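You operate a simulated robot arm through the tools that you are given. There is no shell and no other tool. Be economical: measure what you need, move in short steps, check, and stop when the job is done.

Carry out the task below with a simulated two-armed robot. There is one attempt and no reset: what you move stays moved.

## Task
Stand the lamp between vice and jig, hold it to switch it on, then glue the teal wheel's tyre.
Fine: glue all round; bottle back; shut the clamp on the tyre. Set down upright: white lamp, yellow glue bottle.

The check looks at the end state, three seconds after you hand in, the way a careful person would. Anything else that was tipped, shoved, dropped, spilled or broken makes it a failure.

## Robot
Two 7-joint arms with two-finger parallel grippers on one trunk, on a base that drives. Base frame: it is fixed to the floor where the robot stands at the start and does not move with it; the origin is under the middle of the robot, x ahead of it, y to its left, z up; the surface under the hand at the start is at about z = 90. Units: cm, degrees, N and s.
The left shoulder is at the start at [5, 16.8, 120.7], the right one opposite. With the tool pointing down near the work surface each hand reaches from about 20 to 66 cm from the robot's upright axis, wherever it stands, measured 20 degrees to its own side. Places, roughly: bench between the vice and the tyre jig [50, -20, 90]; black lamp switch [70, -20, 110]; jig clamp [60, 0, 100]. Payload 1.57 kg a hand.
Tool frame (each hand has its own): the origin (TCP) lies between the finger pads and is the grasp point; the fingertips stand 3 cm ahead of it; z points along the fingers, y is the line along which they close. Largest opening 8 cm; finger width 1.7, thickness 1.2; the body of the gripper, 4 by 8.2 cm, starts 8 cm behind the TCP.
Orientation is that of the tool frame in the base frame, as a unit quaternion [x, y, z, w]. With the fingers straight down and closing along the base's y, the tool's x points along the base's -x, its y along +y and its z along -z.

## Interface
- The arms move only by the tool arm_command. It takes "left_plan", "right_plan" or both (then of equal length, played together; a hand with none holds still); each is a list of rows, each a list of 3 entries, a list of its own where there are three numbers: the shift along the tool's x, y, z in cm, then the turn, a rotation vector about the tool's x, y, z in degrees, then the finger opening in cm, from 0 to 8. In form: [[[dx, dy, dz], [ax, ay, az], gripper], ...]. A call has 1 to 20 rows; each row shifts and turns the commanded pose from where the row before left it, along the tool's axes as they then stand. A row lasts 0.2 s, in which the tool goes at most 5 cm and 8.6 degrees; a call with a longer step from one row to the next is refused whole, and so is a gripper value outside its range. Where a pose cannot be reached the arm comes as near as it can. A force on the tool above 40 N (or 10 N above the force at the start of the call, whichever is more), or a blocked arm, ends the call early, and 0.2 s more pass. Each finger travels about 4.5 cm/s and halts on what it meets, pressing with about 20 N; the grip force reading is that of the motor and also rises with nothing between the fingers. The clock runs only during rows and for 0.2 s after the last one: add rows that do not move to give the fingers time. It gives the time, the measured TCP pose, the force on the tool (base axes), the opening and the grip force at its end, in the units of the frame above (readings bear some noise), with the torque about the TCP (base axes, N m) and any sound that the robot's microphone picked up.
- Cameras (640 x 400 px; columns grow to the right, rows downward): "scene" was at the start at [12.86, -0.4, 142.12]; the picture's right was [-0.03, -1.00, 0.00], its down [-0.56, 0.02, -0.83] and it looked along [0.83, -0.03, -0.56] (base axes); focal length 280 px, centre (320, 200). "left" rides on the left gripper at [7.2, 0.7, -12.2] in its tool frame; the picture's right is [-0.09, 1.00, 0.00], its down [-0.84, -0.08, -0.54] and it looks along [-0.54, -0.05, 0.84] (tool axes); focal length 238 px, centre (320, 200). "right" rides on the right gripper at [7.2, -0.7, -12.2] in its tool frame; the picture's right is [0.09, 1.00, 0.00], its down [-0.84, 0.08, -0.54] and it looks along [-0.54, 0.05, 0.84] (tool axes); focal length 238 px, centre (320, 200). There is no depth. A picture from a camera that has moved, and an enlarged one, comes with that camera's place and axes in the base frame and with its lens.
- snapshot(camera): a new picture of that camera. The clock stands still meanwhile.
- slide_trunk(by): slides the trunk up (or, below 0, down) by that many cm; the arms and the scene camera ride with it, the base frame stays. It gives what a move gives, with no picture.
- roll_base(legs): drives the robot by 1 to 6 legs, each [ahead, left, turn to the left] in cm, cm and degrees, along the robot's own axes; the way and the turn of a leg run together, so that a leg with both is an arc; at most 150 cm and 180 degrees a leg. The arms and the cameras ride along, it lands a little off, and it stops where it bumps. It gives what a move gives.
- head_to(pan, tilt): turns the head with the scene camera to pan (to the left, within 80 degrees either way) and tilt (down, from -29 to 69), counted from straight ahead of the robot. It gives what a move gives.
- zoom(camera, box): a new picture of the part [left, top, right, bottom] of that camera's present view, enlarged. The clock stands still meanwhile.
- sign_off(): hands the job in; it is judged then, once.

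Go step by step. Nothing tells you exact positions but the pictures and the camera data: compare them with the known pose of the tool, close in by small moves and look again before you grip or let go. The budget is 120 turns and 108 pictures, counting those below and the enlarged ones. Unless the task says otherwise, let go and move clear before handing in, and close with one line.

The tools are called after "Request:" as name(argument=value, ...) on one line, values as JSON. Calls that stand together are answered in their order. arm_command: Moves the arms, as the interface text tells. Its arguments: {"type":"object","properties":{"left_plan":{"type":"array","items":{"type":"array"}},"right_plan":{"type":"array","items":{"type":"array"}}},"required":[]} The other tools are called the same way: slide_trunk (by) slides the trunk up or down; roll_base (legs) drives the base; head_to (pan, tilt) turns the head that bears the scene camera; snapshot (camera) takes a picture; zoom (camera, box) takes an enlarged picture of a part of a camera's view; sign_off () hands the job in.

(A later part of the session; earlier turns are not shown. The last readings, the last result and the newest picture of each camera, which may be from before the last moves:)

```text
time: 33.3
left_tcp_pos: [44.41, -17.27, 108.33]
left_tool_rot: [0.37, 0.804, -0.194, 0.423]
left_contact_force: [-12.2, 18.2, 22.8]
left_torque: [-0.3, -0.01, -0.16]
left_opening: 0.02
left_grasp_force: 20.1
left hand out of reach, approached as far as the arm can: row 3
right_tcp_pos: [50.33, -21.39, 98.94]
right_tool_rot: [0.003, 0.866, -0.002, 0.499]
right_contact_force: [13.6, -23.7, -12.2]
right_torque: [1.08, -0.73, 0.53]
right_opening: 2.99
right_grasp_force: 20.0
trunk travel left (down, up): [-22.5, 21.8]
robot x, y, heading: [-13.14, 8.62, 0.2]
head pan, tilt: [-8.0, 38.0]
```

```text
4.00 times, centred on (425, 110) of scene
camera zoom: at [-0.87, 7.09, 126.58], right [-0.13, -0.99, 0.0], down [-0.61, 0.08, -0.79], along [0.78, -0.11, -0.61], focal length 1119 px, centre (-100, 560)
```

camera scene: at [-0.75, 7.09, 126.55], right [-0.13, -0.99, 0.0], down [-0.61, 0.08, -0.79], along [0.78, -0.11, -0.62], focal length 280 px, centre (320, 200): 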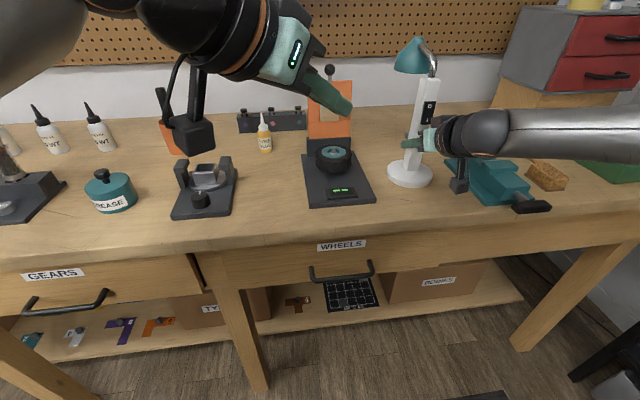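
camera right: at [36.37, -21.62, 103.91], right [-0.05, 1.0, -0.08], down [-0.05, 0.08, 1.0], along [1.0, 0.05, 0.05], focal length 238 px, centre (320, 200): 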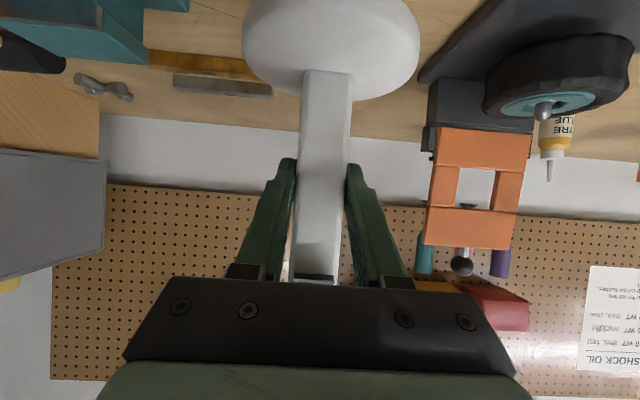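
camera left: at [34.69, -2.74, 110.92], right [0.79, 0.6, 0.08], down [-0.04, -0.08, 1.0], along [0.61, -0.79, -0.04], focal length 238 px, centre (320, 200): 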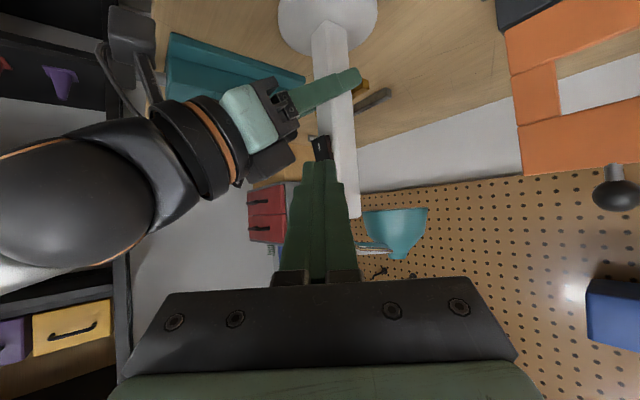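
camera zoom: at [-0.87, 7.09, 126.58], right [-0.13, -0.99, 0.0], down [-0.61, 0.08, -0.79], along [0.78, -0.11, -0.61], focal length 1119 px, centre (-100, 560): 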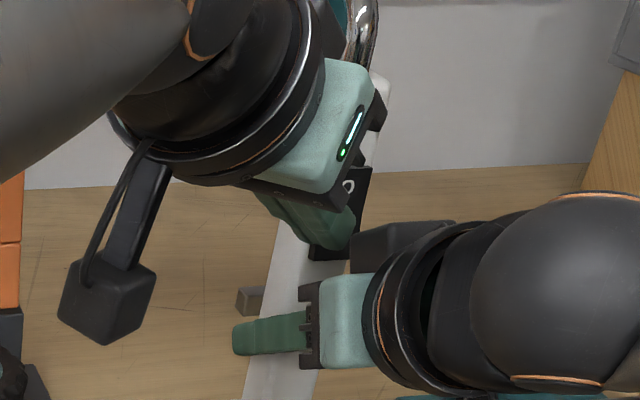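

The left finger met the black block on top of the right gripper, not the switch. I'll back the left hand off and then re-grip lower and flatter with the right hand for clearance.

Request:
arm_command(left_plan=[[[-0.5, 0, -2.5], [0, 0, 0], 0], [[0, 0, -3.5], [0, 0, 0], 0], [[0, 0, -3.5], [0, 0, 0], 0], [[0, 0, 0], [0, 0, 0], 0]])

Request:
snapshot(camera="right")

Request:
zoom(camera="scene", box=[340, 20, 520, 200])

Request:
snapshot(camera="left")

```text
time: 34.3
left_tcp_pos: [39.14, -11.83, 113.75]
left_tool_rot: [0.372, 0.805, -0.195, 0.419]
left_contact_force: [0.7, 0.2, -0.1]
left_torque: [-0.01, 0.03, 0.01]
left_opening: 0.0
left_grasp_force: 19.1
right_tcp_pos: [50.37, -20.84, 99.11]
right_tool_rot: [-0.002, 0.866, 0.001, 0.5]
right_contact_force: [0.4, -0.7, -3.9]
right_torque: [-0.03, 0.1, 0.03]
right_opening: 2.97
right_grasp_force: 19.9
trunk travel left (down, up): [-22.5, 21.8]
robot x, y, heading: [-13.41, 8.13, 0.4]
head pan, tilt: [-8.0, 38.0]
```

```text
72 pictures are left
camera right: at [36.42, -21.6, 98.87], right [-0.05, 1.0, -0.08], down [-0.05, 0.08, 1.0], along [1.0, 0.05, 0.05], focal length 238 px, centre (320, 200)
```

right: 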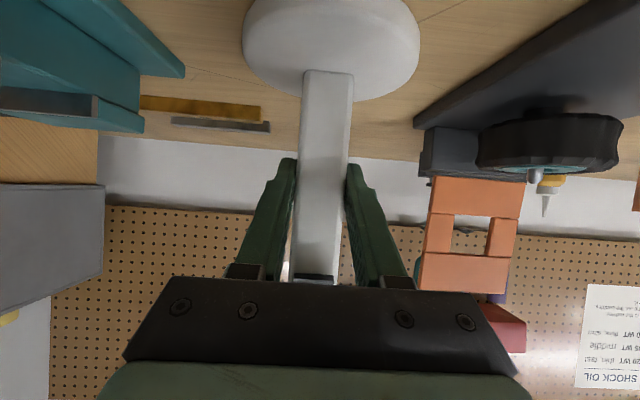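

```text
2.22 times, centred on (430, 110) of scene
camera zoom: at [-0.75, 7.09, 126.54], right [-0.13, -0.99, 0.0], down [-0.61, 0.08, -0.79], along [0.78, -0.11, -0.62], focal length 621 px, centre (76, 400)
```

zoom: 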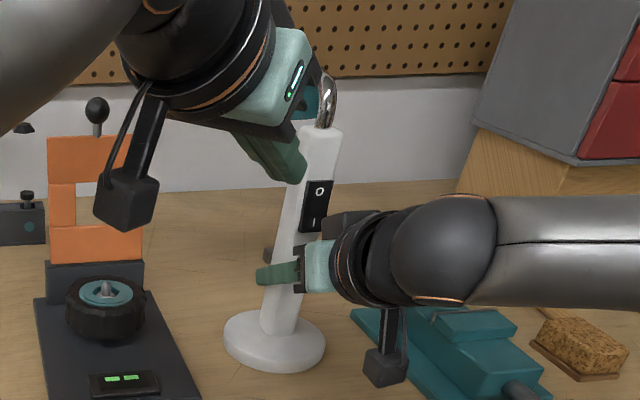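

```text
70 pictures are left
camera left: at [30.55, -0.55, 114.9], right [0.79, 0.6, 0.07], down [-0.03, -0.08, 1.0], along [0.61, -0.79, -0.04], focal length 238 px, centre (320, 200)
```

left: 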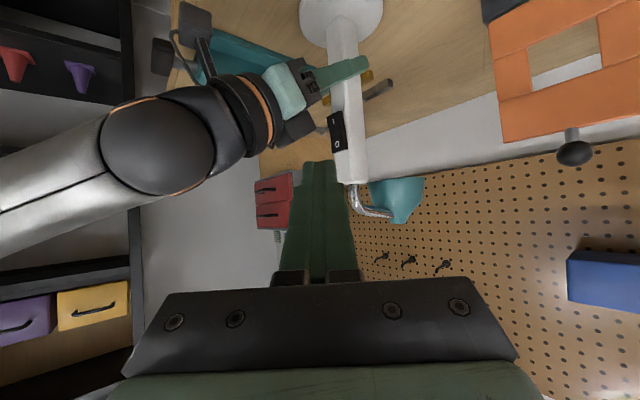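

The lamp is unmoved and upright. I'll settle it, open the right fingers, and re-grip about 2.5 cm lower with a flatter pitch.

Request:
slide_trunk(by=-0.3)

Request:
arm_command(right_plan=[[[0, 0, 0], [0, 0, 0], 4.5], [[0, 0, 0], [0, 0, 0], 6], [[0, 0, 0], [0, 0, 0], 6], [[1.4, 0, 0], [0, -3, 0], 6], [[1.4, 0, 0], [0, -3, 0], 6], [[0, 0, 0], [0, -6, 0], 6], [[0, 0, 0], [0, 0, 0], 6]])

Request:
snapshot(camera="right")

Request:
zoom(camera="scene", box=[340, 20, 520, 200])

```text
time: 34.8
left_tcp_pos: [39.33, -11.65, 113.46]
left_tool_rot: [0.371, 0.805, -0.194, 0.42]
left_contact_force: [-0.2, -0.2, 0.0]
left_torque: [-0.02, -0.01, 0.02]
left_opening: 0.01
left_grasp_force: 19.8
right_tcp_pos: [50.55, -20.88, 98.99]
right_tool_rot: [-0.002, 0.865, 0.001, 0.502]
right_contact_force: [-1.4, -0.4, 3.8]
right_torque: [-0.07, 0.55, 0.04]
right_opening: 2.99
right_grasp_force: 19.9
trunk travel left (down, up): [-22.2, 22.1]
robot x, y, heading: [-13.24, 8.03, 0.6]
head pan, tilt: [-8.0, 38.0]
```

```text
time: 36.4
left_tcp_pos: [39.35, -11.76, 113.58]
left_tool_rot: [0.371, 0.805, -0.194, 0.42]
left_contact_force: [0.4, 0.9, 0.9]
left_torque: [-0.01, 0.02, -0.01]
left_opening: 0.0
left_grasp_force: 19.9
right_tcp_pos: [48.95, -20.9, 96.35]
right_tool_rot: [-0.001, 0.808, 0.002, 0.589]
right_contact_force: [0.8, 0.0, 0.1]
right_torque: [-0.04, 0.03, -0.01]
right_opening: 6.01
right_grasp_force: 0.1
trunk travel left (down, up): [-22.2, 22.1]
robot x, y, heading: [-13.29, 8.43, 0.6]
head pan, tilt: [-8.0, 38.0]
```

```text
69 pictures are left
camera right: at [35.4, -21.56, 93.13], right [-0.03, 1.0, -0.09], down [-0.26, 0.08, 0.96], along [0.97, 0.05, 0.26], focal length 238 px, centre (320, 200)
```

right: 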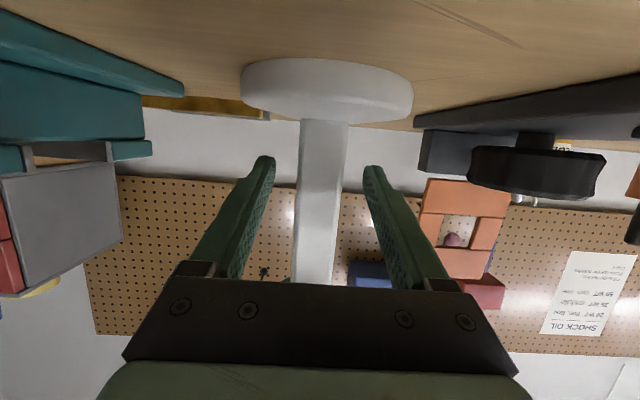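

```text
2.22 times, centred on (430, 110) of scene
camera zoom: at [-0.79, 7.11, 126.25], right [-0.13, -0.99, 0.0], down [-0.61, 0.08, -0.79], along [0.78, -0.11, -0.62], focal length 621 px, centre (76, 400)
```

zoom: 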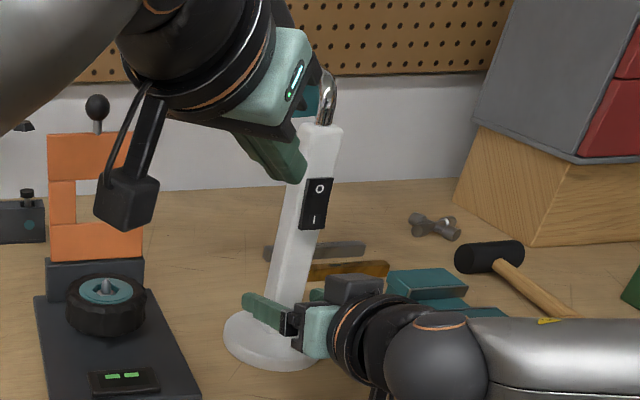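

Much more clearance above the right hand now. I'll close it on the stem.

Request:
arm_command(right_plan=[[[0, 0, 0], [0, 0, 0], 4], [[0, 0, 0], [0, 0, 0], 2.5], [[0, 0, 0], [0, 0, 0], 1.5], [[0, 0, 0], [0, 0, 0], 1.5], [[0, 0, 0], [0, 0, 0], 1.5]])

Request:
zoom(camera="scene", box=[340, 20, 520, 200])

```text
time: 37.6
left_tcp_pos: [39.24, -11.68, 113.48]
left_tool_rot: [0.371, 0.805, -0.195, 0.419]
left_contact_force: [0.0, 1.0, -0.9]
left_torque: [0.03, 0.01, 0.01]
left_opening: 0.0
left_grasp_force: 20.1
right_tcp_pos: [49.01, -20.88, 96.21]
right_tool_rot: [-0.001, 0.809, 0.001, 0.588]
right_contact_force: [-0.8, -0.1, 0.8]
right_torque: [0.0, -0.05, -0.07]
right_opening: 2.98
right_grasp_force: 20.1
trunk travel left (down, up): [-22.2, 22.1]
robot x, y, heading: [-13.1, 8.26, 0.1]
head pan, tilt: [-8.0, 38.0]
```

```text
2.22 times, centred on (430, 110) of scene
camera zoom: at [-0.8, 7.1, 126.25], right [-0.13, -0.99, 0.0], down [-0.61, 0.08, -0.79], along [0.78, -0.11, -0.62], focal length 621 px, centre (76, 400)
```

zoom: 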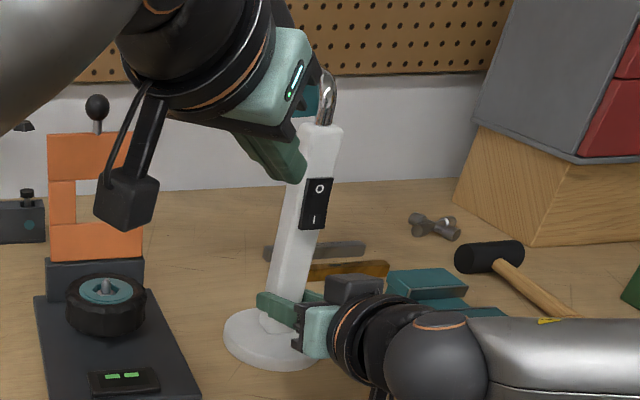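

The "I" half is at about (49, -20.8, 104.8). I'll approach with the left to about 3 cm short.

Request:
arm_command(left_plan=[[[0.13, 0.08, 3.3], [0, 0, 0], 0], [[0.14, 0.08, 3.3], [0, 0, 0], 0], [[0.14, 0.08, 3.2], [0, 0, 0], 0], [[0, 0, 0], [0, 0, 0], 0]])

Request:
zoom(camera="left", box=[230, 80, 430, 240])

Request:
zoom(camera="scene", box=[370, 60, 480, 160])

```text
time: 38.6
left_tcp_pos: [43.37, -17.78, 107.5]
left_tool_rot: [0.383, 0.802, -0.196, 0.414]
left_contact_force: [0.1, -0.1, 0.1]
left_torque: [0.0, 0.01, 0.01]
left_opening: 0.01
left_grasp_force: 19.9
left hand out of reach, approached as far as the arm can: row 3
right_tcp_pos: [49.19, -20.85, 96.38]
right_tool_rot: [-0.001, 0.809, 0.001, 0.588]
right_contact_force: [0.1, 0.4, -0.3]
right_torque: [-0.07, -0.03, -0.06]
right_opening: 2.98
right_grasp_force: 20.2
trunk travel left (down, up): [-22.2, 22.1]
robot x, y, heading: [-13.28, 8.56, 0.6]
head pan, tilt: [-8.0, 38.0]
```

```text
2.50 times, centred on (330, 160) of left
camera zoom: at [34.92, -6.37, 108.81], right [0.81, 0.59, 0.08], down [-0.04, -0.08, 1.0], along [0.59, -0.81, -0.05], focal length 596 px, centre (295, 300)
```

zoom: 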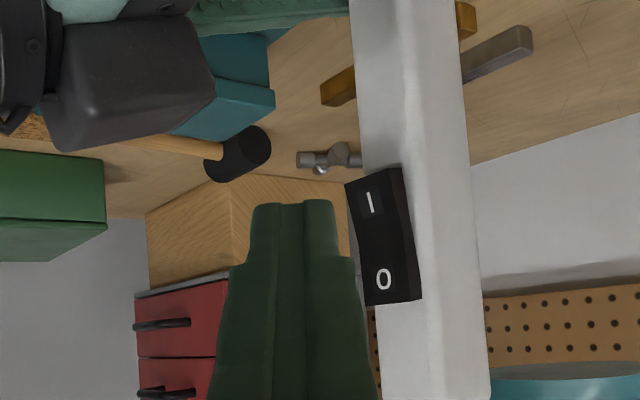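

```text
4.00 times, centred on (425, 110) of scene
camera zoom: at [-0.79, 7.1, 126.25], right [-0.13, -0.99, 0.0], down [-0.61, 0.08, -0.79], along [0.78, -0.11, -0.62], focal length 1119 px, centre (-100, 560)
```

zoom: 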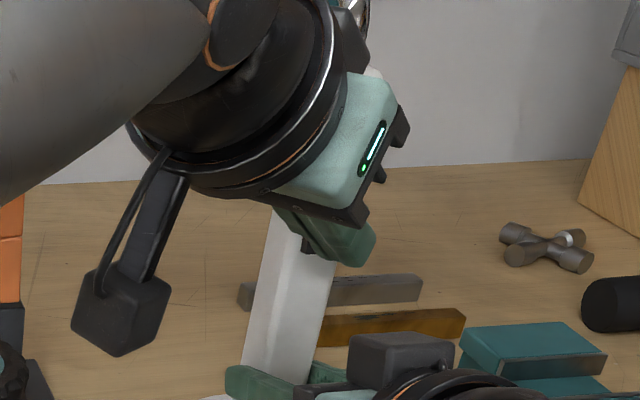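

The left arm is at a wrist limit with this downward pitch. With the new clearance I can flatten the left hand, so I'll back off slightly and pitch up 17°.

Request:
arm_command(left_plan=[[[0, 0, -3], [0, 0, 0], 0], [[0, 0, 0], [0, -8.5, 0], 0], [[0, 0, 0], [0, -8.5, 0], 0], [[0, 0, 0], [0, 0, 0], 0]])

Request:
snapshot(camera="left")

```text
time: 39.6
left_tcp_pos: [42.91, -15.69, 109.06]
left_tool_rot: [0.339, 0.733, -0.249, 0.534]
left_contact_force: [-0.2, -0.3, 0.1]
left_torque: [0.02, -0.01, 0.01]
left_opening: 0.0
left_grasp_force: 20.0
right_tcp_pos: [49.14, -20.95, 96.24]
right_tool_rot: [-0.001, 0.808, 0.001, 0.589]
right_contact_force: [0.8, 0.2, 0.4]
right_torque: [0.06, -0.07, 0.06]
right_opening: 3.0
right_grasp_force: 20.1
trunk travel left (down, up): [-22.2, 22.1]
robot x, y, heading: [-13.15, 8.24, 0.3]
head pan, tilt: [-8.0, 38.0]
```

```text
64 pictures are left
camera left: at [34.34, -4.67, 106.1], right [0.78, 0.62, 0.09], down [-0.23, 0.15, 0.96], along [0.59, -0.77, 0.26], focal length 238 px, centre (320, 200)
```

left: 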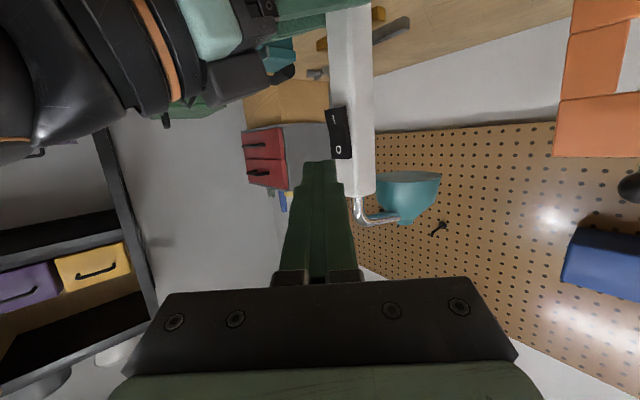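

I'll drop to the "I" height and close in to ~2 cm from the switch.

Request:
arm_command(left_plan=[[[1.35, 0, 1.7], [0, 0, 0], 0], [[1.35, 0, 1.7], [0, 0, 0], 0], [[0, 0, 0], [0, 0, 0], 0]])

Request:
zoom(camera="left", box=[230, 60, 430, 220])

```text
time: 40.4
left_tcp_pos: [44.28, -17.44, 105.44]
left_tool_rot: [0.338, 0.734, -0.247, 0.535]
left_contact_force: [-0.5, 0.6, 0.5]
left_torque: [0.04, -0.04, -0.02]
left_opening: 0.0
left_grasp_force: 19.5
right_tcp_pos: [49.04, -20.98, 96.32]
right_tool_rot: [-0.002, 0.809, 0.002, 0.588]
right_contact_force: [-0.7, -0.3, 0.3]
right_torque: [-0.02, 0.0, 0.02]
right_opening: 3.0
right_grasp_force: 19.8
trunk travel left (down, up): [-22.2, 22.1]
robot x, y, heading: [-13.42, 8.53, 0.3]
head pan, tilt: [-8.0, 38.0]
```

```text
2.50 times, centred on (330, 140) of left
camera zoom: at [35.8, -6.5, 102.41], right [0.78, 0.62, 0.09], down [-0.23, 0.15, 0.96], along [0.59, -0.77, 0.25], focal length 596 px, centre (295, 350)
```

zoom: 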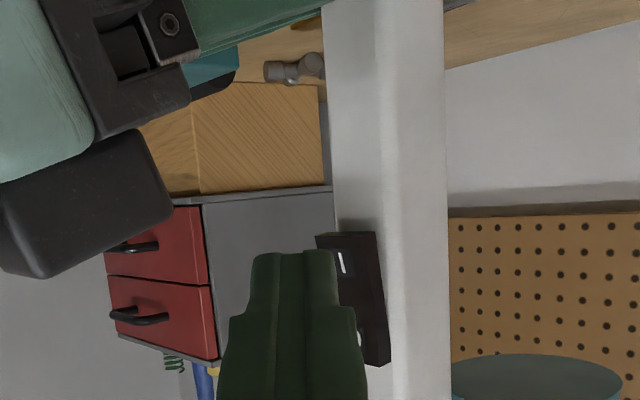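

The finger is just in front of the "I". I'll align in y, then push in +x in small steps.

Request:
arm_command(left_plan=[[[0, -0.57, 1.68], [0, 0, 0], 0], [[-0.08, 0.305, 0.246], [0, 0, 0], 0], [[-0.08, 0.305, 0.246], [0, 0, 0], 0], [[0, 0, 0], [0, 0, 0], 0]])

Request:
zoom(camera="left", box=[230, 60, 430, 220])

```text
time: 41.4
left_tcp_pos: [45.84, -19.15, 105.15]
left_tool_rot: [0.34, 0.734, -0.248, 0.534]
left_contact_force: [-0.4, -0.1, -0.2]
left_torque: [-0.01, 0.02, -0.01]
left_opening: 0.0
left_grasp_force: 20.1
right_tcp_pos: [49.12, -20.88, 96.16]
right_tool_rot: [-0.002, 0.809, 0.002, 0.587]
right_contact_force: [-0.1, 0.2, 0.7]
right_torque: [-0.03, 0.01, -0.02]
right_opening: 2.99
right_grasp_force: 20.2
trunk travel left (down, up): [-22.2, 22.1]
robot x, y, heading: [-13.2, 8.44, 0.0]
head pan, tilt: [-8.0, 38.0]
```

```text
2.50 times, centred on (330, 140) of left
camera zoom: at [37.28, -8.1, 102.07], right [0.78, 0.62, 0.09], down [-0.23, 0.15, 0.96], along [0.59, -0.77, 0.25], focal length 596 px, centre (295, 350)
```

zoom: 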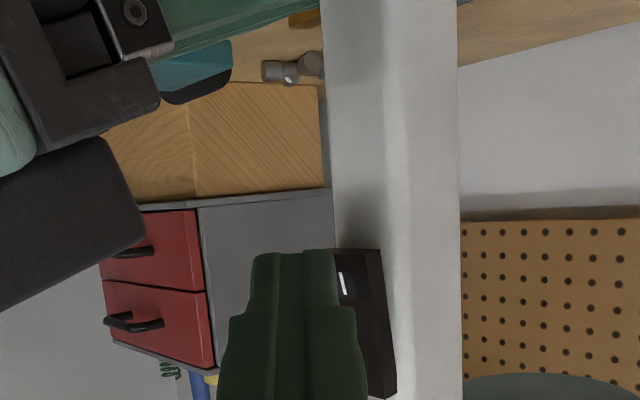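

Nearly touching. I'll keep pushing in +x.

Request:
arm_command(left_plan=[[[-0.08, 0.305, 0.246], [0, 0, 0], 0], [[-0.08, 0.305, 0.246], [0, 0, 0], 0], [[-0.06, 0.23, 0.184], [0, 0, 0], 0], [[0, 0, 0], [0, 0, 0], 0]])

Request:
zoom(camera="left", box=[230, 60, 430, 220])

```text
time: 42.4
left_tcp_pos: [46.83, -19.12, 105.04]
left_tool_rot: [0.339, 0.734, -0.247, 0.534]
left_contact_force: [-8.6, 2.0, 0.5]
left_torque: [-0.01, -0.01, -0.11]
left_opening: 0.0
left_grasp_force: 19.8
right_tcp_pos: [49.14, -20.89, 96.28]
right_tool_rot: [-0.001, 0.809, 0.001, 0.588]
right_contact_force: [9.8, -2.8, -0.8]
right_torque: [0.03, 0.52, -0.01]
right_opening: 2.98
right_grasp_force: 20.1
trunk travel left (down, up): [-22.2, 22.1]
robot x, y, heading: [-13.67, 8.59, 0.3]
head pan, tilt: [-8.0, 38.0]
```

```text
2.50 times, centred on (330, 140) of left
camera zoom: at [38.25, -8.28, 102.01], right [0.78, 0.62, 0.09], down [-0.22, 0.15, 0.96], along [0.59, -0.77, 0.26], focal length 596 px, centre (295, 350)
```

zoom: 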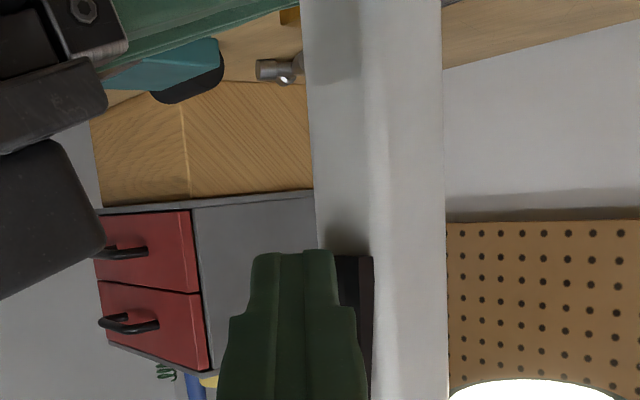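

The shade now glows: the lamp is on. I'll back the left hand away and confirm.

Request:
arm_command(left_plan=[[[0.1, -0.4, -0.35], [0, 0, 0], 0], [[0.2, -0.76, -0.6], [0, 0, 0], 0], [[0, 0, -3], [0, 0, 0], 0], [[-1, 0, -3.5], [0, 0, 0], 0], [[-1, 0, -3.5], [0, 0, 0], 0], [[-1, 0, -3.5], [0, 0, 0], 0], [[0, 0, 0], [0, 0, 0], 0]])

Request:
snapshot(camera="scene")

Request:
snapshot(camera="left")

```text
time: 44.0
left_tcp_pos: [37.72, -10.0, 112.24]
left_tool_rot: [0.339, 0.735, -0.247, 0.533]
left_contact_force: [0.1, -1.0, -0.2]
left_torque: [0.0, 0.03, -0.05]
left_opening: 0.0
left_grasp_force: 20.2
right_tcp_pos: [49.09, -20.87, 96.26]
right_tool_rot: [-0.003, 0.809, 0.002, 0.588]
right_contact_force: [-1.6, 0.1, 0.2]
right_torque: [0.02, -0.11, 0.06]
right_opening: 2.99
right_grasp_force: 19.8
trunk travel left (down, up): [-22.2, 22.1]
robot x, y, heading: [-13.45, 8.58, 0.6]
head pan, tilt: [-8.0, 38.0]
```

```text
60 pictures are left
camera scene: at [-0.81, 7.12, 126.25], right [-0.13, -0.99, 0.0], down [-0.61, 0.08, -0.79], along [0.78, -0.11, -0.62], focal length 280 px, centre (320, 200)
```

scene: 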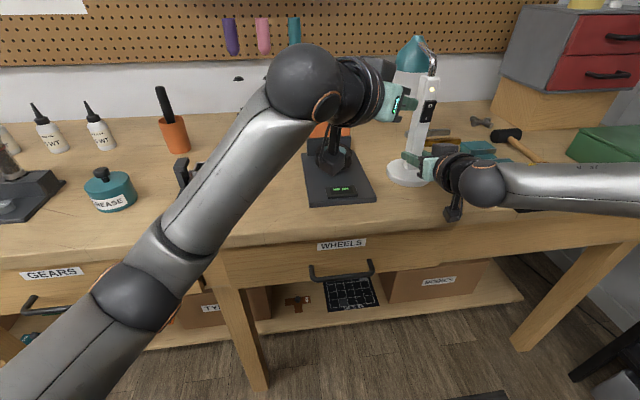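

```text
59 pictures are left
camera left: at [29.09, 0.84, 109.2], right [0.78, 0.62, 0.09], down [-0.22, 0.15, 0.96], along [0.59, -0.77, 0.25], focal length 238 px, centre (320, 200)
```

left: 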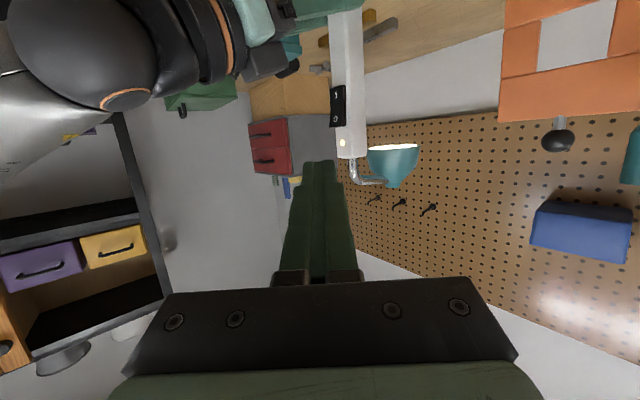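

Confirmed: the lamp is on and its indicator is lit. Now I'll release the lamp with the right hand and retreat straight back, then up.

Request:
arm_command(right_plan=[[[0, 0, 0], [0, 0, 0], 4.5], [[0, 0, 0], [0, 0, 0], 6], [[0, 0, 0], [0, 0, 0], 6.5], [[0.93, 0, -2.85], [0, 0, 0], 6.5], [[0.93, 0, -2.85], [0, 0, 0], 6.5], [[0.93, 0, -2.85], [0, 0, 0], 6.5], [[-2.8, 0, -0.9], [0, 0, 0], 6.5], [[-2.8, 0, -0.9], [0, 0, 0], 6.5], [[-2.8, 0, -0.9], [0, 0, 0], 6.5], [[-2.8, 0, -0.9], [0, 0, 0], 6.5], [[0, 0, 0], [0, 0, 0], 6.5]])

Request:
snapshot(camera="right")

```text
time: 46.4
left_tcp_pos: [37.73, -10.2, 112.16]
left_tool_rot: [0.339, 0.734, -0.247, 0.534]
left_contact_force: [0.7, -1.0, 0.1]
left_torque: [0.0, 0.0, -0.03]
left_opening: 0.0
left_grasp_force: 20.2
right_tcp_pos: [39.98, -20.8, 108.14]
right_tool_rot: [-0.002, 0.808, 0.002, 0.589]
right_contact_force: [-0.1, -0.2, 0.2]
right_torque: [0.03, 0.01, -0.03]
right_opening: 6.51
right_grasp_force: 0.1
trunk travel left (down, up): [-22.2, 22.1]
robot x, y, heading: [-13.27, 8.23, 0.2]
head pan, tilt: [-8.0, 38.0]
```

```text
58 pictures are left
camera right: at [26.33, -21.6, 105.03], right [-0.03, 1.0, -0.09], down [-0.26, 0.08, 0.96], along [0.97, 0.05, 0.25], focal length 238 px, centre (320, 200)
```

right: 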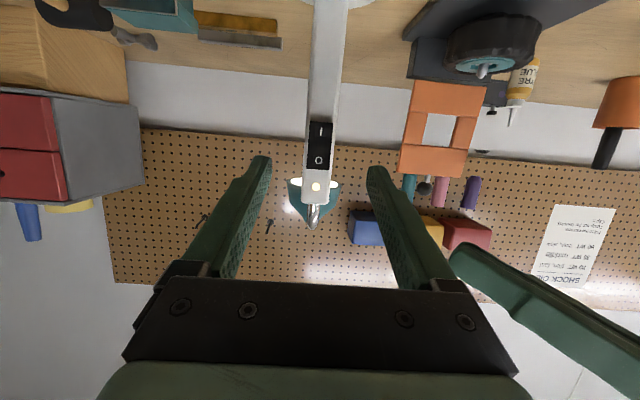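

The lamp stands on its own, lit. I'll tuck the right hand back and bring the left hand around to point straight ahead at 30° down, ready for the bottle.

Request:
arm_command(left_plan=[[[0.35, 2.58, -3.09], [0, 0, 0], 0], [[0.35, 2.58, -3.09], [0, 0, 0], 1], [[0.35, 2.58, -3.09], [0, 0, 0], 2], [[0.35, 2.58, -3.09], [0, 0, 0], 3], [[0.35, 2.58, -3.09], [0, 0, 0], 4], [[0, 0, 0], [-7.93, 0, -2.53], 5], [[0, 0, 0], [-7.93, 0, -2.53], 6], [[0, 0, 0], [-7.93, 0, -2.53], 6], [[0, 0, 0], [-7.93, 0, -2.53], 6], [[0, 0, 0], [-7.93, 0, -2.53], 6], [[0, 0, 0], [-7.93, 0, -2.53], 6], [[0, 0, 0], [0, 6, 0], 6], [[0, 0, 0], [0, 6, 0], 6], [[0, 0, 0], [0, 0, 0], 6]], right_plan=[[[1, 0, -3.05], [0, 0, 0], 6.5], [[1, 0, -3.05], [0, 0, 0], 6.5], [[1, 0, -3.05], [0, 0, 0], 6.5], [[1, 0, -3.05], [0, 0, 0], 6.5], [[-3.8, 0, -1.25], [0, 0, 0], 6.5], [[-3.8, 0, -1.25], [0, 0, 0], 6.5], [[0, 0, 0], [0, 0, 0], 6.5], [[0, 0, 0], [0, 0, 0], 6.5], [[0, 0, 0], [0, 0, 0], 6.5], [[0, 0, 0], [0, 0, 0], 6.5], [[0, 0, 0], [0, 0, 0], 6.5], [[0, 0, 0], [0, 0, 0], 6.5], [[0, 0, 0], [0, 0, 0], 6.5], [[0, 0, 0], [0, 0, 0], 6.5]])

Request:
snapshot(camera="scene")

```text
time: 49.4
left_tcp_pos: [37.58, 10.09, 115.23]
left_tool_rot: [-0.001, 0.866, 0.002, 0.5]
left_contact_force: [-0.6, -0.5, 0.0]
left_torque: [-0.04, 0.0, 0.01]
left_opening: 5.98
left_grasp_force: 0.1
right_tcp_pos: [29.36, -21.79, 117.26]
right_tool_rot: [-0.002, 0.808, 0.002, 0.588]
right_contact_force: [0.2, 0.0, 0.0]
right_torque: [-0.01, -0.01, -0.02]
right_opening: 6.49
right_grasp_force: 0.1
right hand out of reach, approached as far as the arm can: row 4
trunk travel left (down, up): [-22.2, 22.1]
robot x, y, heading: [-13.3, 8.4, 0.1]
head pan, tilt: [-8.0, 38.0]
```

```text
57 pictures are left
camera scene: at [-0.79, 7.12, 126.25], right [-0.13, -0.99, 0.0], down [-0.61, 0.08, -0.79], along [0.78, -0.11, -0.62], focal length 280 px, centre (320, 200)
```

scene: 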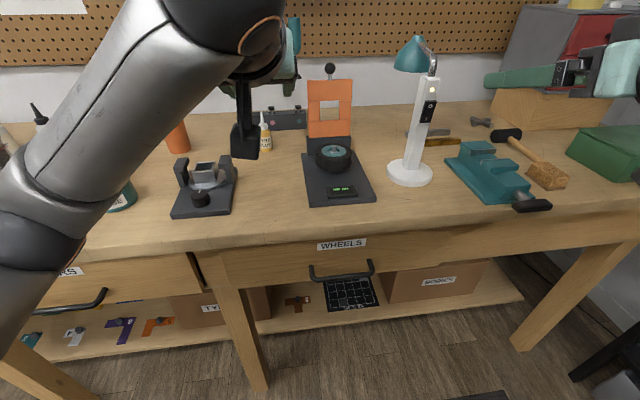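

The left hand points straight ahead. I'll shift it left within the robot's frame, then drive so the hand comes in front of the bottle.

Request:
arm_command(left_plan=[[[-0.21, 3.47, 0.36], [0, 0, 0], 6], [[-0.21, 3.47, 0.36], [0, 0, 0], 6], [[-0.21, 3.47, 0.36], [0, 0, 0], 6], [[-0.21, 3.47, 0.36], [0, 0, 0], 6], [[-0.21, 3.47, 0.36], [0, 0, 0], 6], [[-0.21, 3.47, 0.36], [0, 0, 0], 6], [[0, 0, 0], [0, 0, 0], 6]])

Request:
roll_base(legs=[[19.3, -18.4, 0]])

Request:
head_to(pan=15, tilt=38)

Request:
snapshot(camera="scene")

Request:
snapshot(camera="left")

```text
time: 51.0
left_tcp_pos: [40.09, 31.12, 115.12]
left_tool_rot: [-0.002, 0.866, 0.003, 0.5]
left_contact_force: [-0.1, 0.7, 0.5]
left_torque: [0.01, -0.01, 0.0]
left_opening: 6.01
left_grasp_force: 0.1
right_tcp_pos: [29.36, -21.77, 117.33]
right_tool_rot: [-0.001, 0.809, 0.0, 0.588]
right_contact_force: [-0.5, -0.2, 0.2]
right_torque: [-0.01, 0.0, -0.03]
right_opening: 6.53
right_grasp_force: 0.1
trunk travel left (down, up): [-22.2, 22.1]
robot x, y, heading: [-13.41, 8.27, 0.5]
head pan, tilt: [-8.0, 38.0]
```

```text
time: 53.2
left_tcp_pos: [59.82, 12.8, 115.2]
left_tool_rot: [-0.001, 0.865, 0.003, 0.501]
left_contact_force: [-0.1, 1.2, -0.4]
left_torque: [0.01, -0.02, -0.01]
left_opening: 6.0
left_grasp_force: 0.0
right_tcp_pos: [48.95, -39.82, 117.35]
right_tool_rot: [-0.001, 0.809, 0.001, 0.587]
right_contact_force: [0.1, -0.2, 0.2]
right_torque: [-0.01, -0.03, 0.01]
right_opening: 6.49
right_grasp_force: 0.1
trunk travel left (down, up): [-22.2, 22.1]
robot x, y, heading: [6.64, -9.88, 0.1]
head pan, tilt: [-8.0, 38.0]
```

```text
time: 54.1
left_tcp_pos: [59.82, 13.01, 115.08]
left_tool_rot: [-0.001, 0.866, 0.002, 0.5]
left_contact_force: [0.7, 0.2, -0.2]
left_torque: [-0.01, 0.02, 0.01]
left_opening: 6.02
left_grasp_force: 0.1
right_tcp_pos: [48.81, -39.85, 117.25]
right_tool_rot: [-0.001, 0.808, 0.001, 0.589]
right_contact_force: [-0.3, -0.6, -0.2]
right_torque: [-0.04, 0.01, 0.03]
right_opening: 6.48
right_grasp_force: 0.1
trunk travel left (down, up): [-22.2, 22.1]
robot x, y, heading: [6.28, -9.53, 0.1]
head pan, tilt: [15.0, 38.0]
```

```text
56 pictures are left
camera scene: at [18.69, -7.5, 126.25], right [0.26, -0.97, 0.0], down [-0.59, -0.16, -0.79], along [0.76, 0.21, -0.62], focal length 280 px, centre (320, 200)
```

scene: 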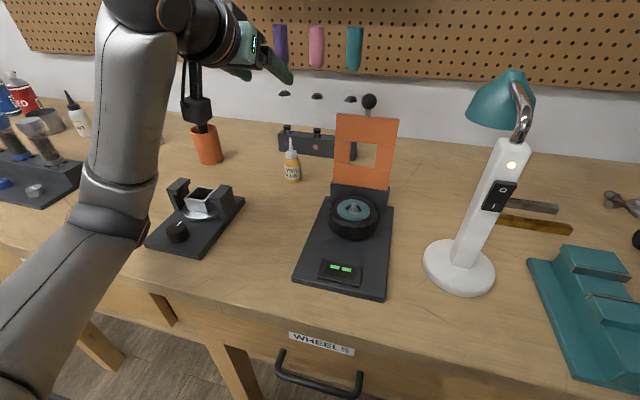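

```text
55 pictures are left
camera left: at [45.6, 13.52, 115.05], right [0.04, 1.0, 0.08], down [-0.05, -0.08, 1.0], along [1.0, -0.05, 0.05], focal length 238 px, centre (320, 200)
```

left: 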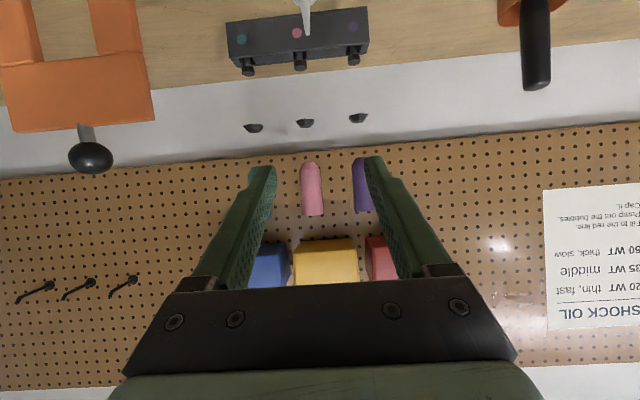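

The bottle is at about (69.4, 12.5), with its tip at z≈100. I'll lower the left hand and trunk in front of it.

Request:
arm_command(left_plan=[[[3.25, -0.1, 1.88], [0, 0, 0], 6], [[3.25, -0.1, 1.88], [0, 0, 0], 6], [[3.25, -0.1, 1.88], [0, 0, 0], 6], [[3.25, -0.1, 1.88], [0, 0, 0], 6], [[0, 0, 0], [0, 0, 0], 6]])

Request:
slide_trunk(by=-5.5)

Request:
snapshot(camera="left")

Request:
snapshot(camera="scene")

```text
time: 55.3
left_tcp_pos: [59.89, 12.65, 99.87]
left_tool_rot: [0.0, 0.866, 0.002, 0.5]
left_contact_force: [-0.3, 0.3, 0.1]
left_torque: [0.02, 0.0, -0.03]
left_opening: 6.0
left_grasp_force: 0.1
right_tcp_pos: [48.96, -39.84, 117.04]
right_tool_rot: [0.0, 0.808, 0.0, 0.589]
right_contact_force: [0.6, -0.4, 0.7]
right_torque: [-0.01, 0.03, 0.0]
right_opening: 6.52
right_grasp_force: 0.0
trunk travel left (down, up): [-22.2, 22.1]
robot x, y, heading: [6.1, -9.76, 0.1]
head pan, tilt: [15.0, 38.0]
```

```text
time: 56.2
left_tcp_pos: [57.83, 12.45, 98.72]
left_tool_rot: [-0.002, 0.845, 0.012, 0.535]
left_contact_force: [-0.5, -0.4, 0.1]
left_torque: [0.03, 0.01, -0.01]
left_opening: 6.0
left_grasp_force: 0.1
right_tcp_pos: [46.57, -40.94, 112.67]
right_tool_rot: [0.003, 0.8, 0.007, 0.6]
right_contact_force: [-0.3, 0.0, -0.1]
right_torque: [-0.01, 0.02, -0.02]
right_opening: 6.49
right_grasp_force: 0.1
trunk travel left (down, up): [-16.7, 27.6]
robot x, y, heading: [6.05, -9.94, 0.3]
head pan, tilt: [15.0, 38.0]
```

```text
54 pictures are left
camera left: at [43.56, 12.89, 97.57], right [0.03, 0.99, 0.1], down [-0.13, -0.1, 0.99], along [0.99, -0.04, 0.13], focal length 238 px, centre (320, 200)
```

left: 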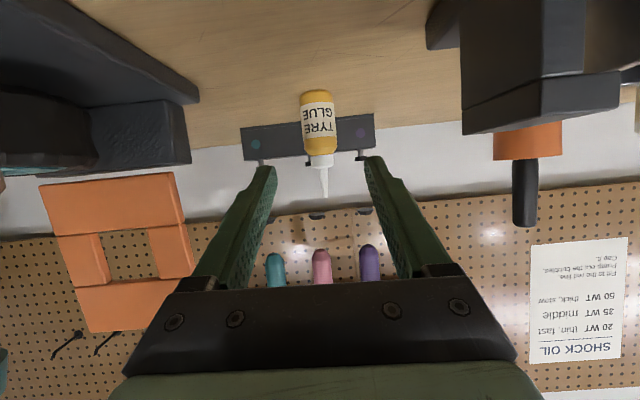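

```text
53 pictures are left
camera scene: at [16.14, -8.73, 121.29], right [0.26, -0.96, -0.01], down [-0.57, -0.15, -0.81], along [0.78, 0.22, -0.59], focal length 280 px, centre (320, 200)
```

scene: 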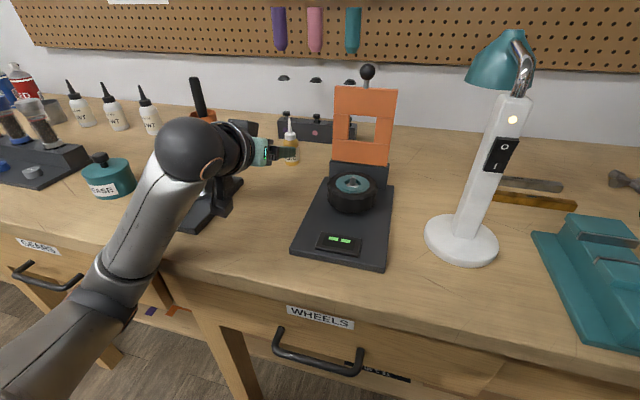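

Lowering the trunk made the left forearm rest on the bench edge: the whole pose shifted. I'll raise it back at once and check.

Request:
slide_trunk(by=6.5)

Request:
snapshot(camera="scene")

```text
time: 57.3
left_tcp_pos: [60.2, 12.59, 101.13]
left_tool_rot: [0.0, 0.866, 0.001, 0.501]
left_contact_force: [0.7, 0.2, 0.6]
left_torque: [0.02, -0.02, -0.01]
left_opening: 6.0
left_grasp_force: 0.0
right_tcp_pos: [48.95, -39.82, 118.28]
right_tool_rot: [0.0, 0.809, 0.0, 0.587]
right_contact_force: [0.8, -0.2, 0.8]
right_torque: [-0.03, -0.03, 0.01]
right_opening: 6.5
right_grasp_force: 0.0
trunk travel left (down, up): [-23.2, 21.1]
robot x, y, heading: [6.64, -9.82, 0.1]
head pan, tilt: [15.0, 38.0]
```

```text
52 pictures are left
camera scene: at [18.84, -7.5, 127.2], right [0.26, -0.97, 0.0], down [-0.59, -0.16, -0.79], along [0.76, 0.21, -0.62], focal length 280 px, centre (320, 200)
```

scene: 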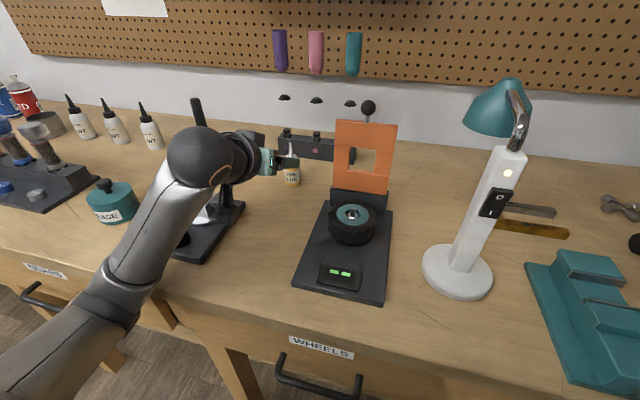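

Restored and nothing disturbed. I'll raise the trunk 6 cm for forearm clearance and reach down with the arm instead.

Request:
slide_trunk(by=6)

Request:
arm_command(left_plan=[[[2.73, 0, 1.58], [0, 0, 0], 6], [[2.73, 0, 1.58], [0, 0, 0], 6], [[2.73, 0, 1.58], [0, 0, 0], 6], [[2.4, 0, 1.4], [0, 0, 0], 6], [[0, 0, 0], [0, 0, 0], 6]])

Request:
snapshot(camera="scene")

Request:
snapshot(camera="left")

```text
time: 58.3
left_tcp_pos: [59.86, 12.77, 107.14]
left_tool_rot: [-0.001, 0.866, 0.002, 0.501]
left_contact_force: [-0.4, 0.7, -0.2]
left_torque: [0.0, 0.02, 0.0]
left_opening: 6.0
left_grasp_force: 0.1
right_tcp_pos: [48.85, -40.01, 124.14]
right_tool_rot: [-0.001, 0.809, 0.001, 0.588]
right_contact_force: [0.5, -0.3, 0.3]
right_torque: [0.03, 0.0, 0.0]
right_opening: 6.5
right_grasp_force: 0.1
trunk travel left (down, up): [-29.2, 15.1]
robot x, y, heading: [6.43, -9.69, 0.1]
head pan, tilt: [15.0, 38.0]
```

```text
time: 59.5
left_tcp_pos: [60.07, 12.78, 94.73]
left_tool_rot: [-0.001, 0.865, 0.002, 0.502]
left_contact_force: [-0.2, -0.2, -1.0]
left_torque: [-0.01, 0.01, -0.02]
left_opening: 6.02
left_grasp_force: 0.1
right_tcp_pos: [48.86, -39.87, 124.24]
right_tool_rot: [0.0, 0.808, 0.001, 0.589]
right_contact_force: [-0.6, 0.2, 0.3]
right_torque: [0.0, -0.01, 0.0]
right_opening: 6.48
right_grasp_force: 0.2
trunk travel left (down, up): [-29.2, 15.1]
robot x, y, heading: [6.02, -9.46, 0.2]
head pan, tilt: [15.0, 38.0]
```

```text
51 pictures are left
camera scene: at [18.69, -7.5, 133.25], right [0.26, -0.97, 0.0], down [-0.59, -0.16, -0.79], along [0.76, 0.21, -0.62], focal length 280 px, centre (320, 200)
```

scene: 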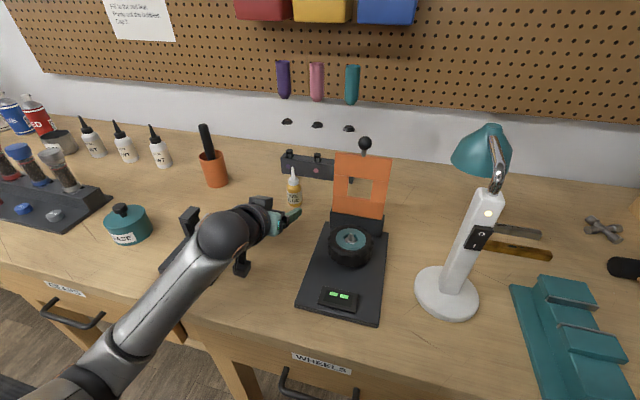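

```text
50 pictures are left
camera left: at [45.77, 13.36, 94.73], right [0.04, 1.0, 0.08], down [-0.05, -0.08, 1.0], along [1.0, -0.05, 0.05], focal length 238 px, centre (320, 200)
```

left: 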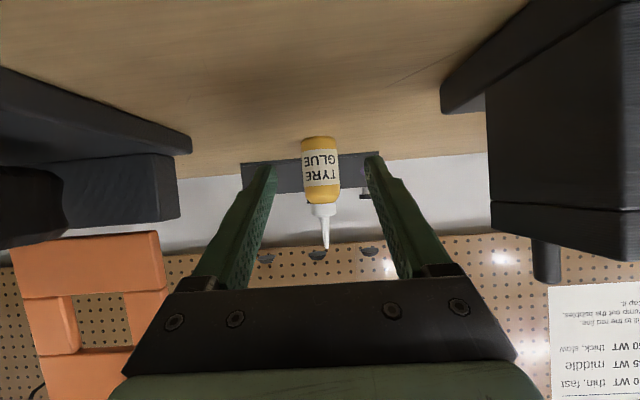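

The bottle is lined up between the fingers, its body spanning z≈90–96. I'll advance to straddle it.

Request:
arm_command(left_plan=[[[-1.28, -0.1, 2.68], [0, 0, 0], 6], [[-1.28, -0.1, 2.68], [0, 0, 0], 6], [[-1.28, -0.1, 2.68], [0, 0, 0], 6], [[0, 0, 0], [0, 0, 0], 6]])

Request:
snapshot(camera="left")

```text
time: 60.5
left_tcp_pos: [68.73, 12.11, 94.35]
left_tool_rot: [0.0, 0.865, 0.002, 0.502]
left_contact_force: [-0.2, -0.4, -0.1]
left_torque: [0.01, -0.02, 0.0]
left_opening: 6.01
left_grasp_force: 0.1
right_tcp_pos: [48.78, -39.84, 124.27]
right_tool_rot: [0.0, 0.809, 0.0, 0.588]
right_contact_force: [1.0, -0.7, 0.0]
right_torque: [-0.01, -0.01, 0.02]
right_opening: 6.51
right_grasp_force: 0.0
trunk travel left (down, up): [-29.2, 15.1]
robot x, y, heading: [6.25, -9.4, 0.2]
head pan, tilt: [15.0, 38.0]
```

```text
49 pictures are left
camera left: at [54.39, 12.76, 94.19], right [0.04, 1.0, 0.08], down [-0.05, -0.08, 1.0], along [1.0, -0.05, 0.05], focal length 238 px, centre (320, 200)
```

left: 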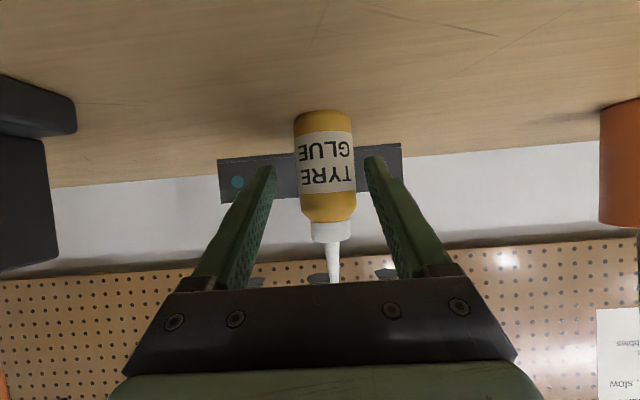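

The bottle sits centred between the fingers. I'll close gently.

Request:
arm_command(left_plan=[[[0, 0, 0], [0, 0, 0], 4.5], [[0, 0, 0], [0, 0, 0], 3.5], [[0, 0, 0], [0, 0, 0], 3], [[0, 0, 0], [0, 0, 0], 3], [[0, 0, 0], [0, 0, 0], 3]])

```text
time: 61.7
left_tcp_pos: [68.65, 11.98, 94.33]
left_tool_rot: [-0.001, 0.865, 0.002, 0.501]
left_contact_force: [0.5, 0.6, 0.7]
left_torque: [0.02, 0.04, -0.01]
left_opening: 3.26
left_grasp_force: 20.0
right_tcp_pos: [48.75, -39.93, 124.3]
right_tool_rot: [0.0, 0.809, 0.0, 0.588]
right_contact_force: [-0.1, 0.2, 0.0]
right_torque: [0.03, 0.0, 0.02]
right_opening: 6.49
right_grasp_force: 0.0
trunk travel left (down, up): [-29.2, 15.1]
robot x, y, heading: [6.64, -9.36, 0.1]
head pan, tilt: [15.0, 38.0]
```

The bottle is gripped at 3.26 cm. I'll lift it (trunk and arm), then take a picture before driving.

Request:
slide_trunk(by=10)

Request:
arm_command(left_plan=[[[-3.47, 0, -2], [0, 0, 0], 3], [[-3.47, 0, -2], [0, 0, 0], 3], [[0, 0, 0], [0, 0, 0], 3]])

Request:
snapshot(camera="scene")

Request:
snapshot(camera="left")

```text
time: 63.0
left_tcp_pos: [68.65, 12.0, 104.17]
left_tool_rot: [0.0, 0.865, 0.002, 0.501]
left_contact_force: [-0.6, -0.6, -0.5]
left_torque: [-0.02, 0.01, 0.0]
left_opening: 3.27
left_grasp_force: 20.0
right_tcp_pos: [48.89, -39.86, 134.31]
right_tool_rot: [-0.001, 0.809, 0.001, 0.588]
right_contact_force: [-0.1, -0.3, 1.3]
right_torque: [-0.01, 0.03, -0.02]
right_opening: 6.49
right_grasp_force: 0.0
trunk travel left (down, up): [-39.2, 5.1]
robot x, y, heading: [6.23, -9.37, 0.2]
head pan, tilt: [15.0, 38.0]
```

```text
time: 63.8
left_tcp_pos: [68.87, 12.13, 112.12]
left_tool_rot: [0.0, 0.866, 0.002, 0.501]
left_contact_force: [0.2, -0.8, -1.1]
left_torque: [0.03, 0.02, 0.02]
left_opening: 3.23
left_grasp_force: 19.9
right_tcp_pos: [48.87, -39.97, 134.27]
right_tool_rot: [-0.001, 0.809, 0.001, 0.588]
right_contact_force: [-0.5, 0.2, 0.5]
right_torque: [-0.01, -0.01, -0.01]
right_opening: 6.53
right_grasp_force: 0.0
trunk travel left (down, up): [-39.2, 5.1]
robot x, y, heading: [6.02, -9.92, 0.1]
head pan, tilt: [15.0, 38.0]
```

```text
48 pictures are left
camera scene: at [18.7, -7.48, 143.25], right [0.26, -0.97, 0.0], down [-0.59, -0.16, -0.79], along [0.76, 0.21, -0.62], focal length 280 px, centre (320, 200)
```

scene: 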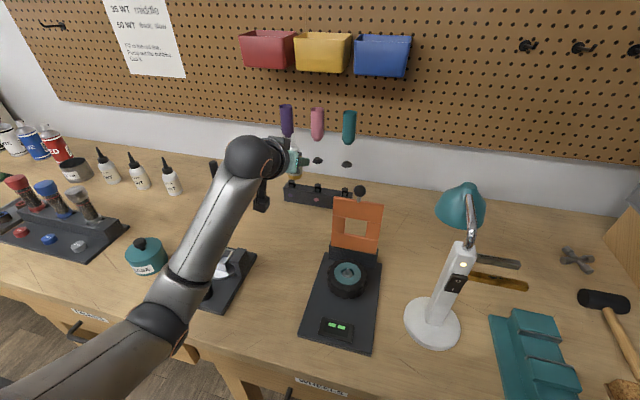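

```text
47 pictures are left
camera left: at [54.67, 12.77, 112.04], right [0.04, 1.0, 0.08], down [-0.05, -0.08, 1.0], along [1.0, -0.05, 0.05], focal length 238 px, centre (320, 200)
```

left: 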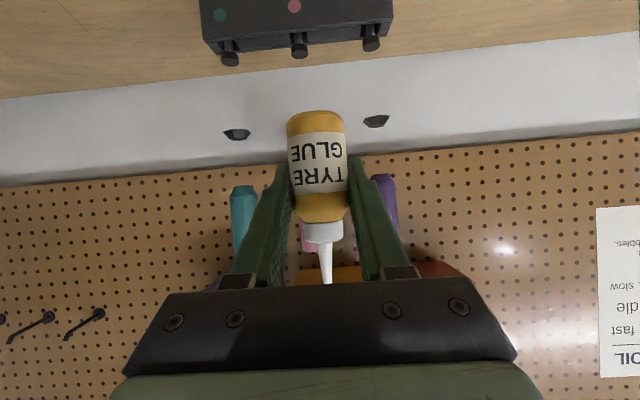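

The bottle is lifted safely. I'll back off, go left, and turn 45° right so the left arm can come at the wheel from the side, away from the upright clamp.

Request:
roll_base(legs=[[-18.4, 0, 0], [0, 37.4, 0], [0, 0, -45]])

Request:
head_to(pan=12, tilt=40)

Request:
snapshot(camera="scene")

```text
time: 70.9
left_tcp_pos: [47.85, -0.67, 112.05]
left_tool_rot: [0.333, 0.799, -0.192, 0.463]
left_contact_force: [-0.1, -0.5, -1.0]
left_torque: [-0.01, 0.03, 0.0]
left_opening: 3.24
left_grasp_force: 19.8
right_tcp_pos: [-3.21, -23.04, 134.23]
right_tool_rot: [0.312, 0.746, -0.226, 0.543]
right_contact_force: [-0.2, 0.7, 0.3]
right_torque: [0.0, -0.01, -0.02]
right_opening: 6.51
right_grasp_force: 0.1
trunk travel left (down, up): [-39.2, 5.1]
robot x, y, heading: [-11.68, 28.33, -45.0]
head pan, tilt: [15.0, 38.0]
```

```text
time: 71.5
left_tcp_pos: [47.71, -0.64, 111.97]
left_tool_rot: [0.333, 0.799, -0.191, 0.463]
left_contact_force: [-0.7, 0.2, -0.4]
left_torque: [-0.01, 0.01, 0.01]
left_opening: 3.22
left_grasp_force: 20.3
right_tcp_pos: [-3.28, -23.01, 134.33]
right_tool_rot: [0.311, 0.747, -0.225, 0.542]
right_contact_force: [0.4, -0.2, -0.3]
right_torque: [-0.02, 0.02, 0.02]
right_opening: 6.49
right_grasp_force: 0.1
trunk travel left (down, up): [-39.2, 5.1]
robot x, y, heading: [-11.72, 28.43, -45.1]
head pan, tilt: [12.0, 40.0]
```

```text
46 pictures are left
camera scene: at [-1.76, 20.93, 142.95], right [-0.55, -0.84, 0.0], down [-0.54, 0.35, -0.77], along [0.64, -0.42, -0.64], focal length 280 px, centre (320, 200)
```

scene: 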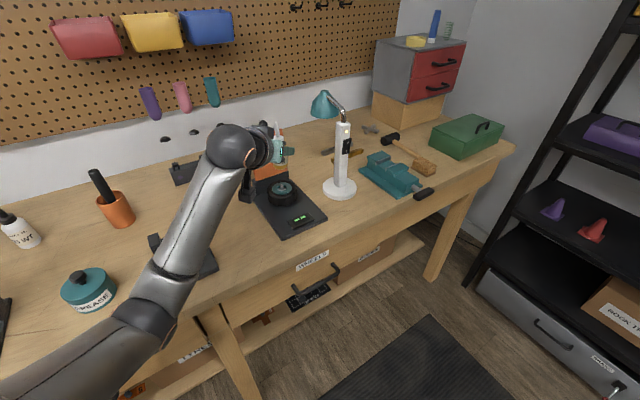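

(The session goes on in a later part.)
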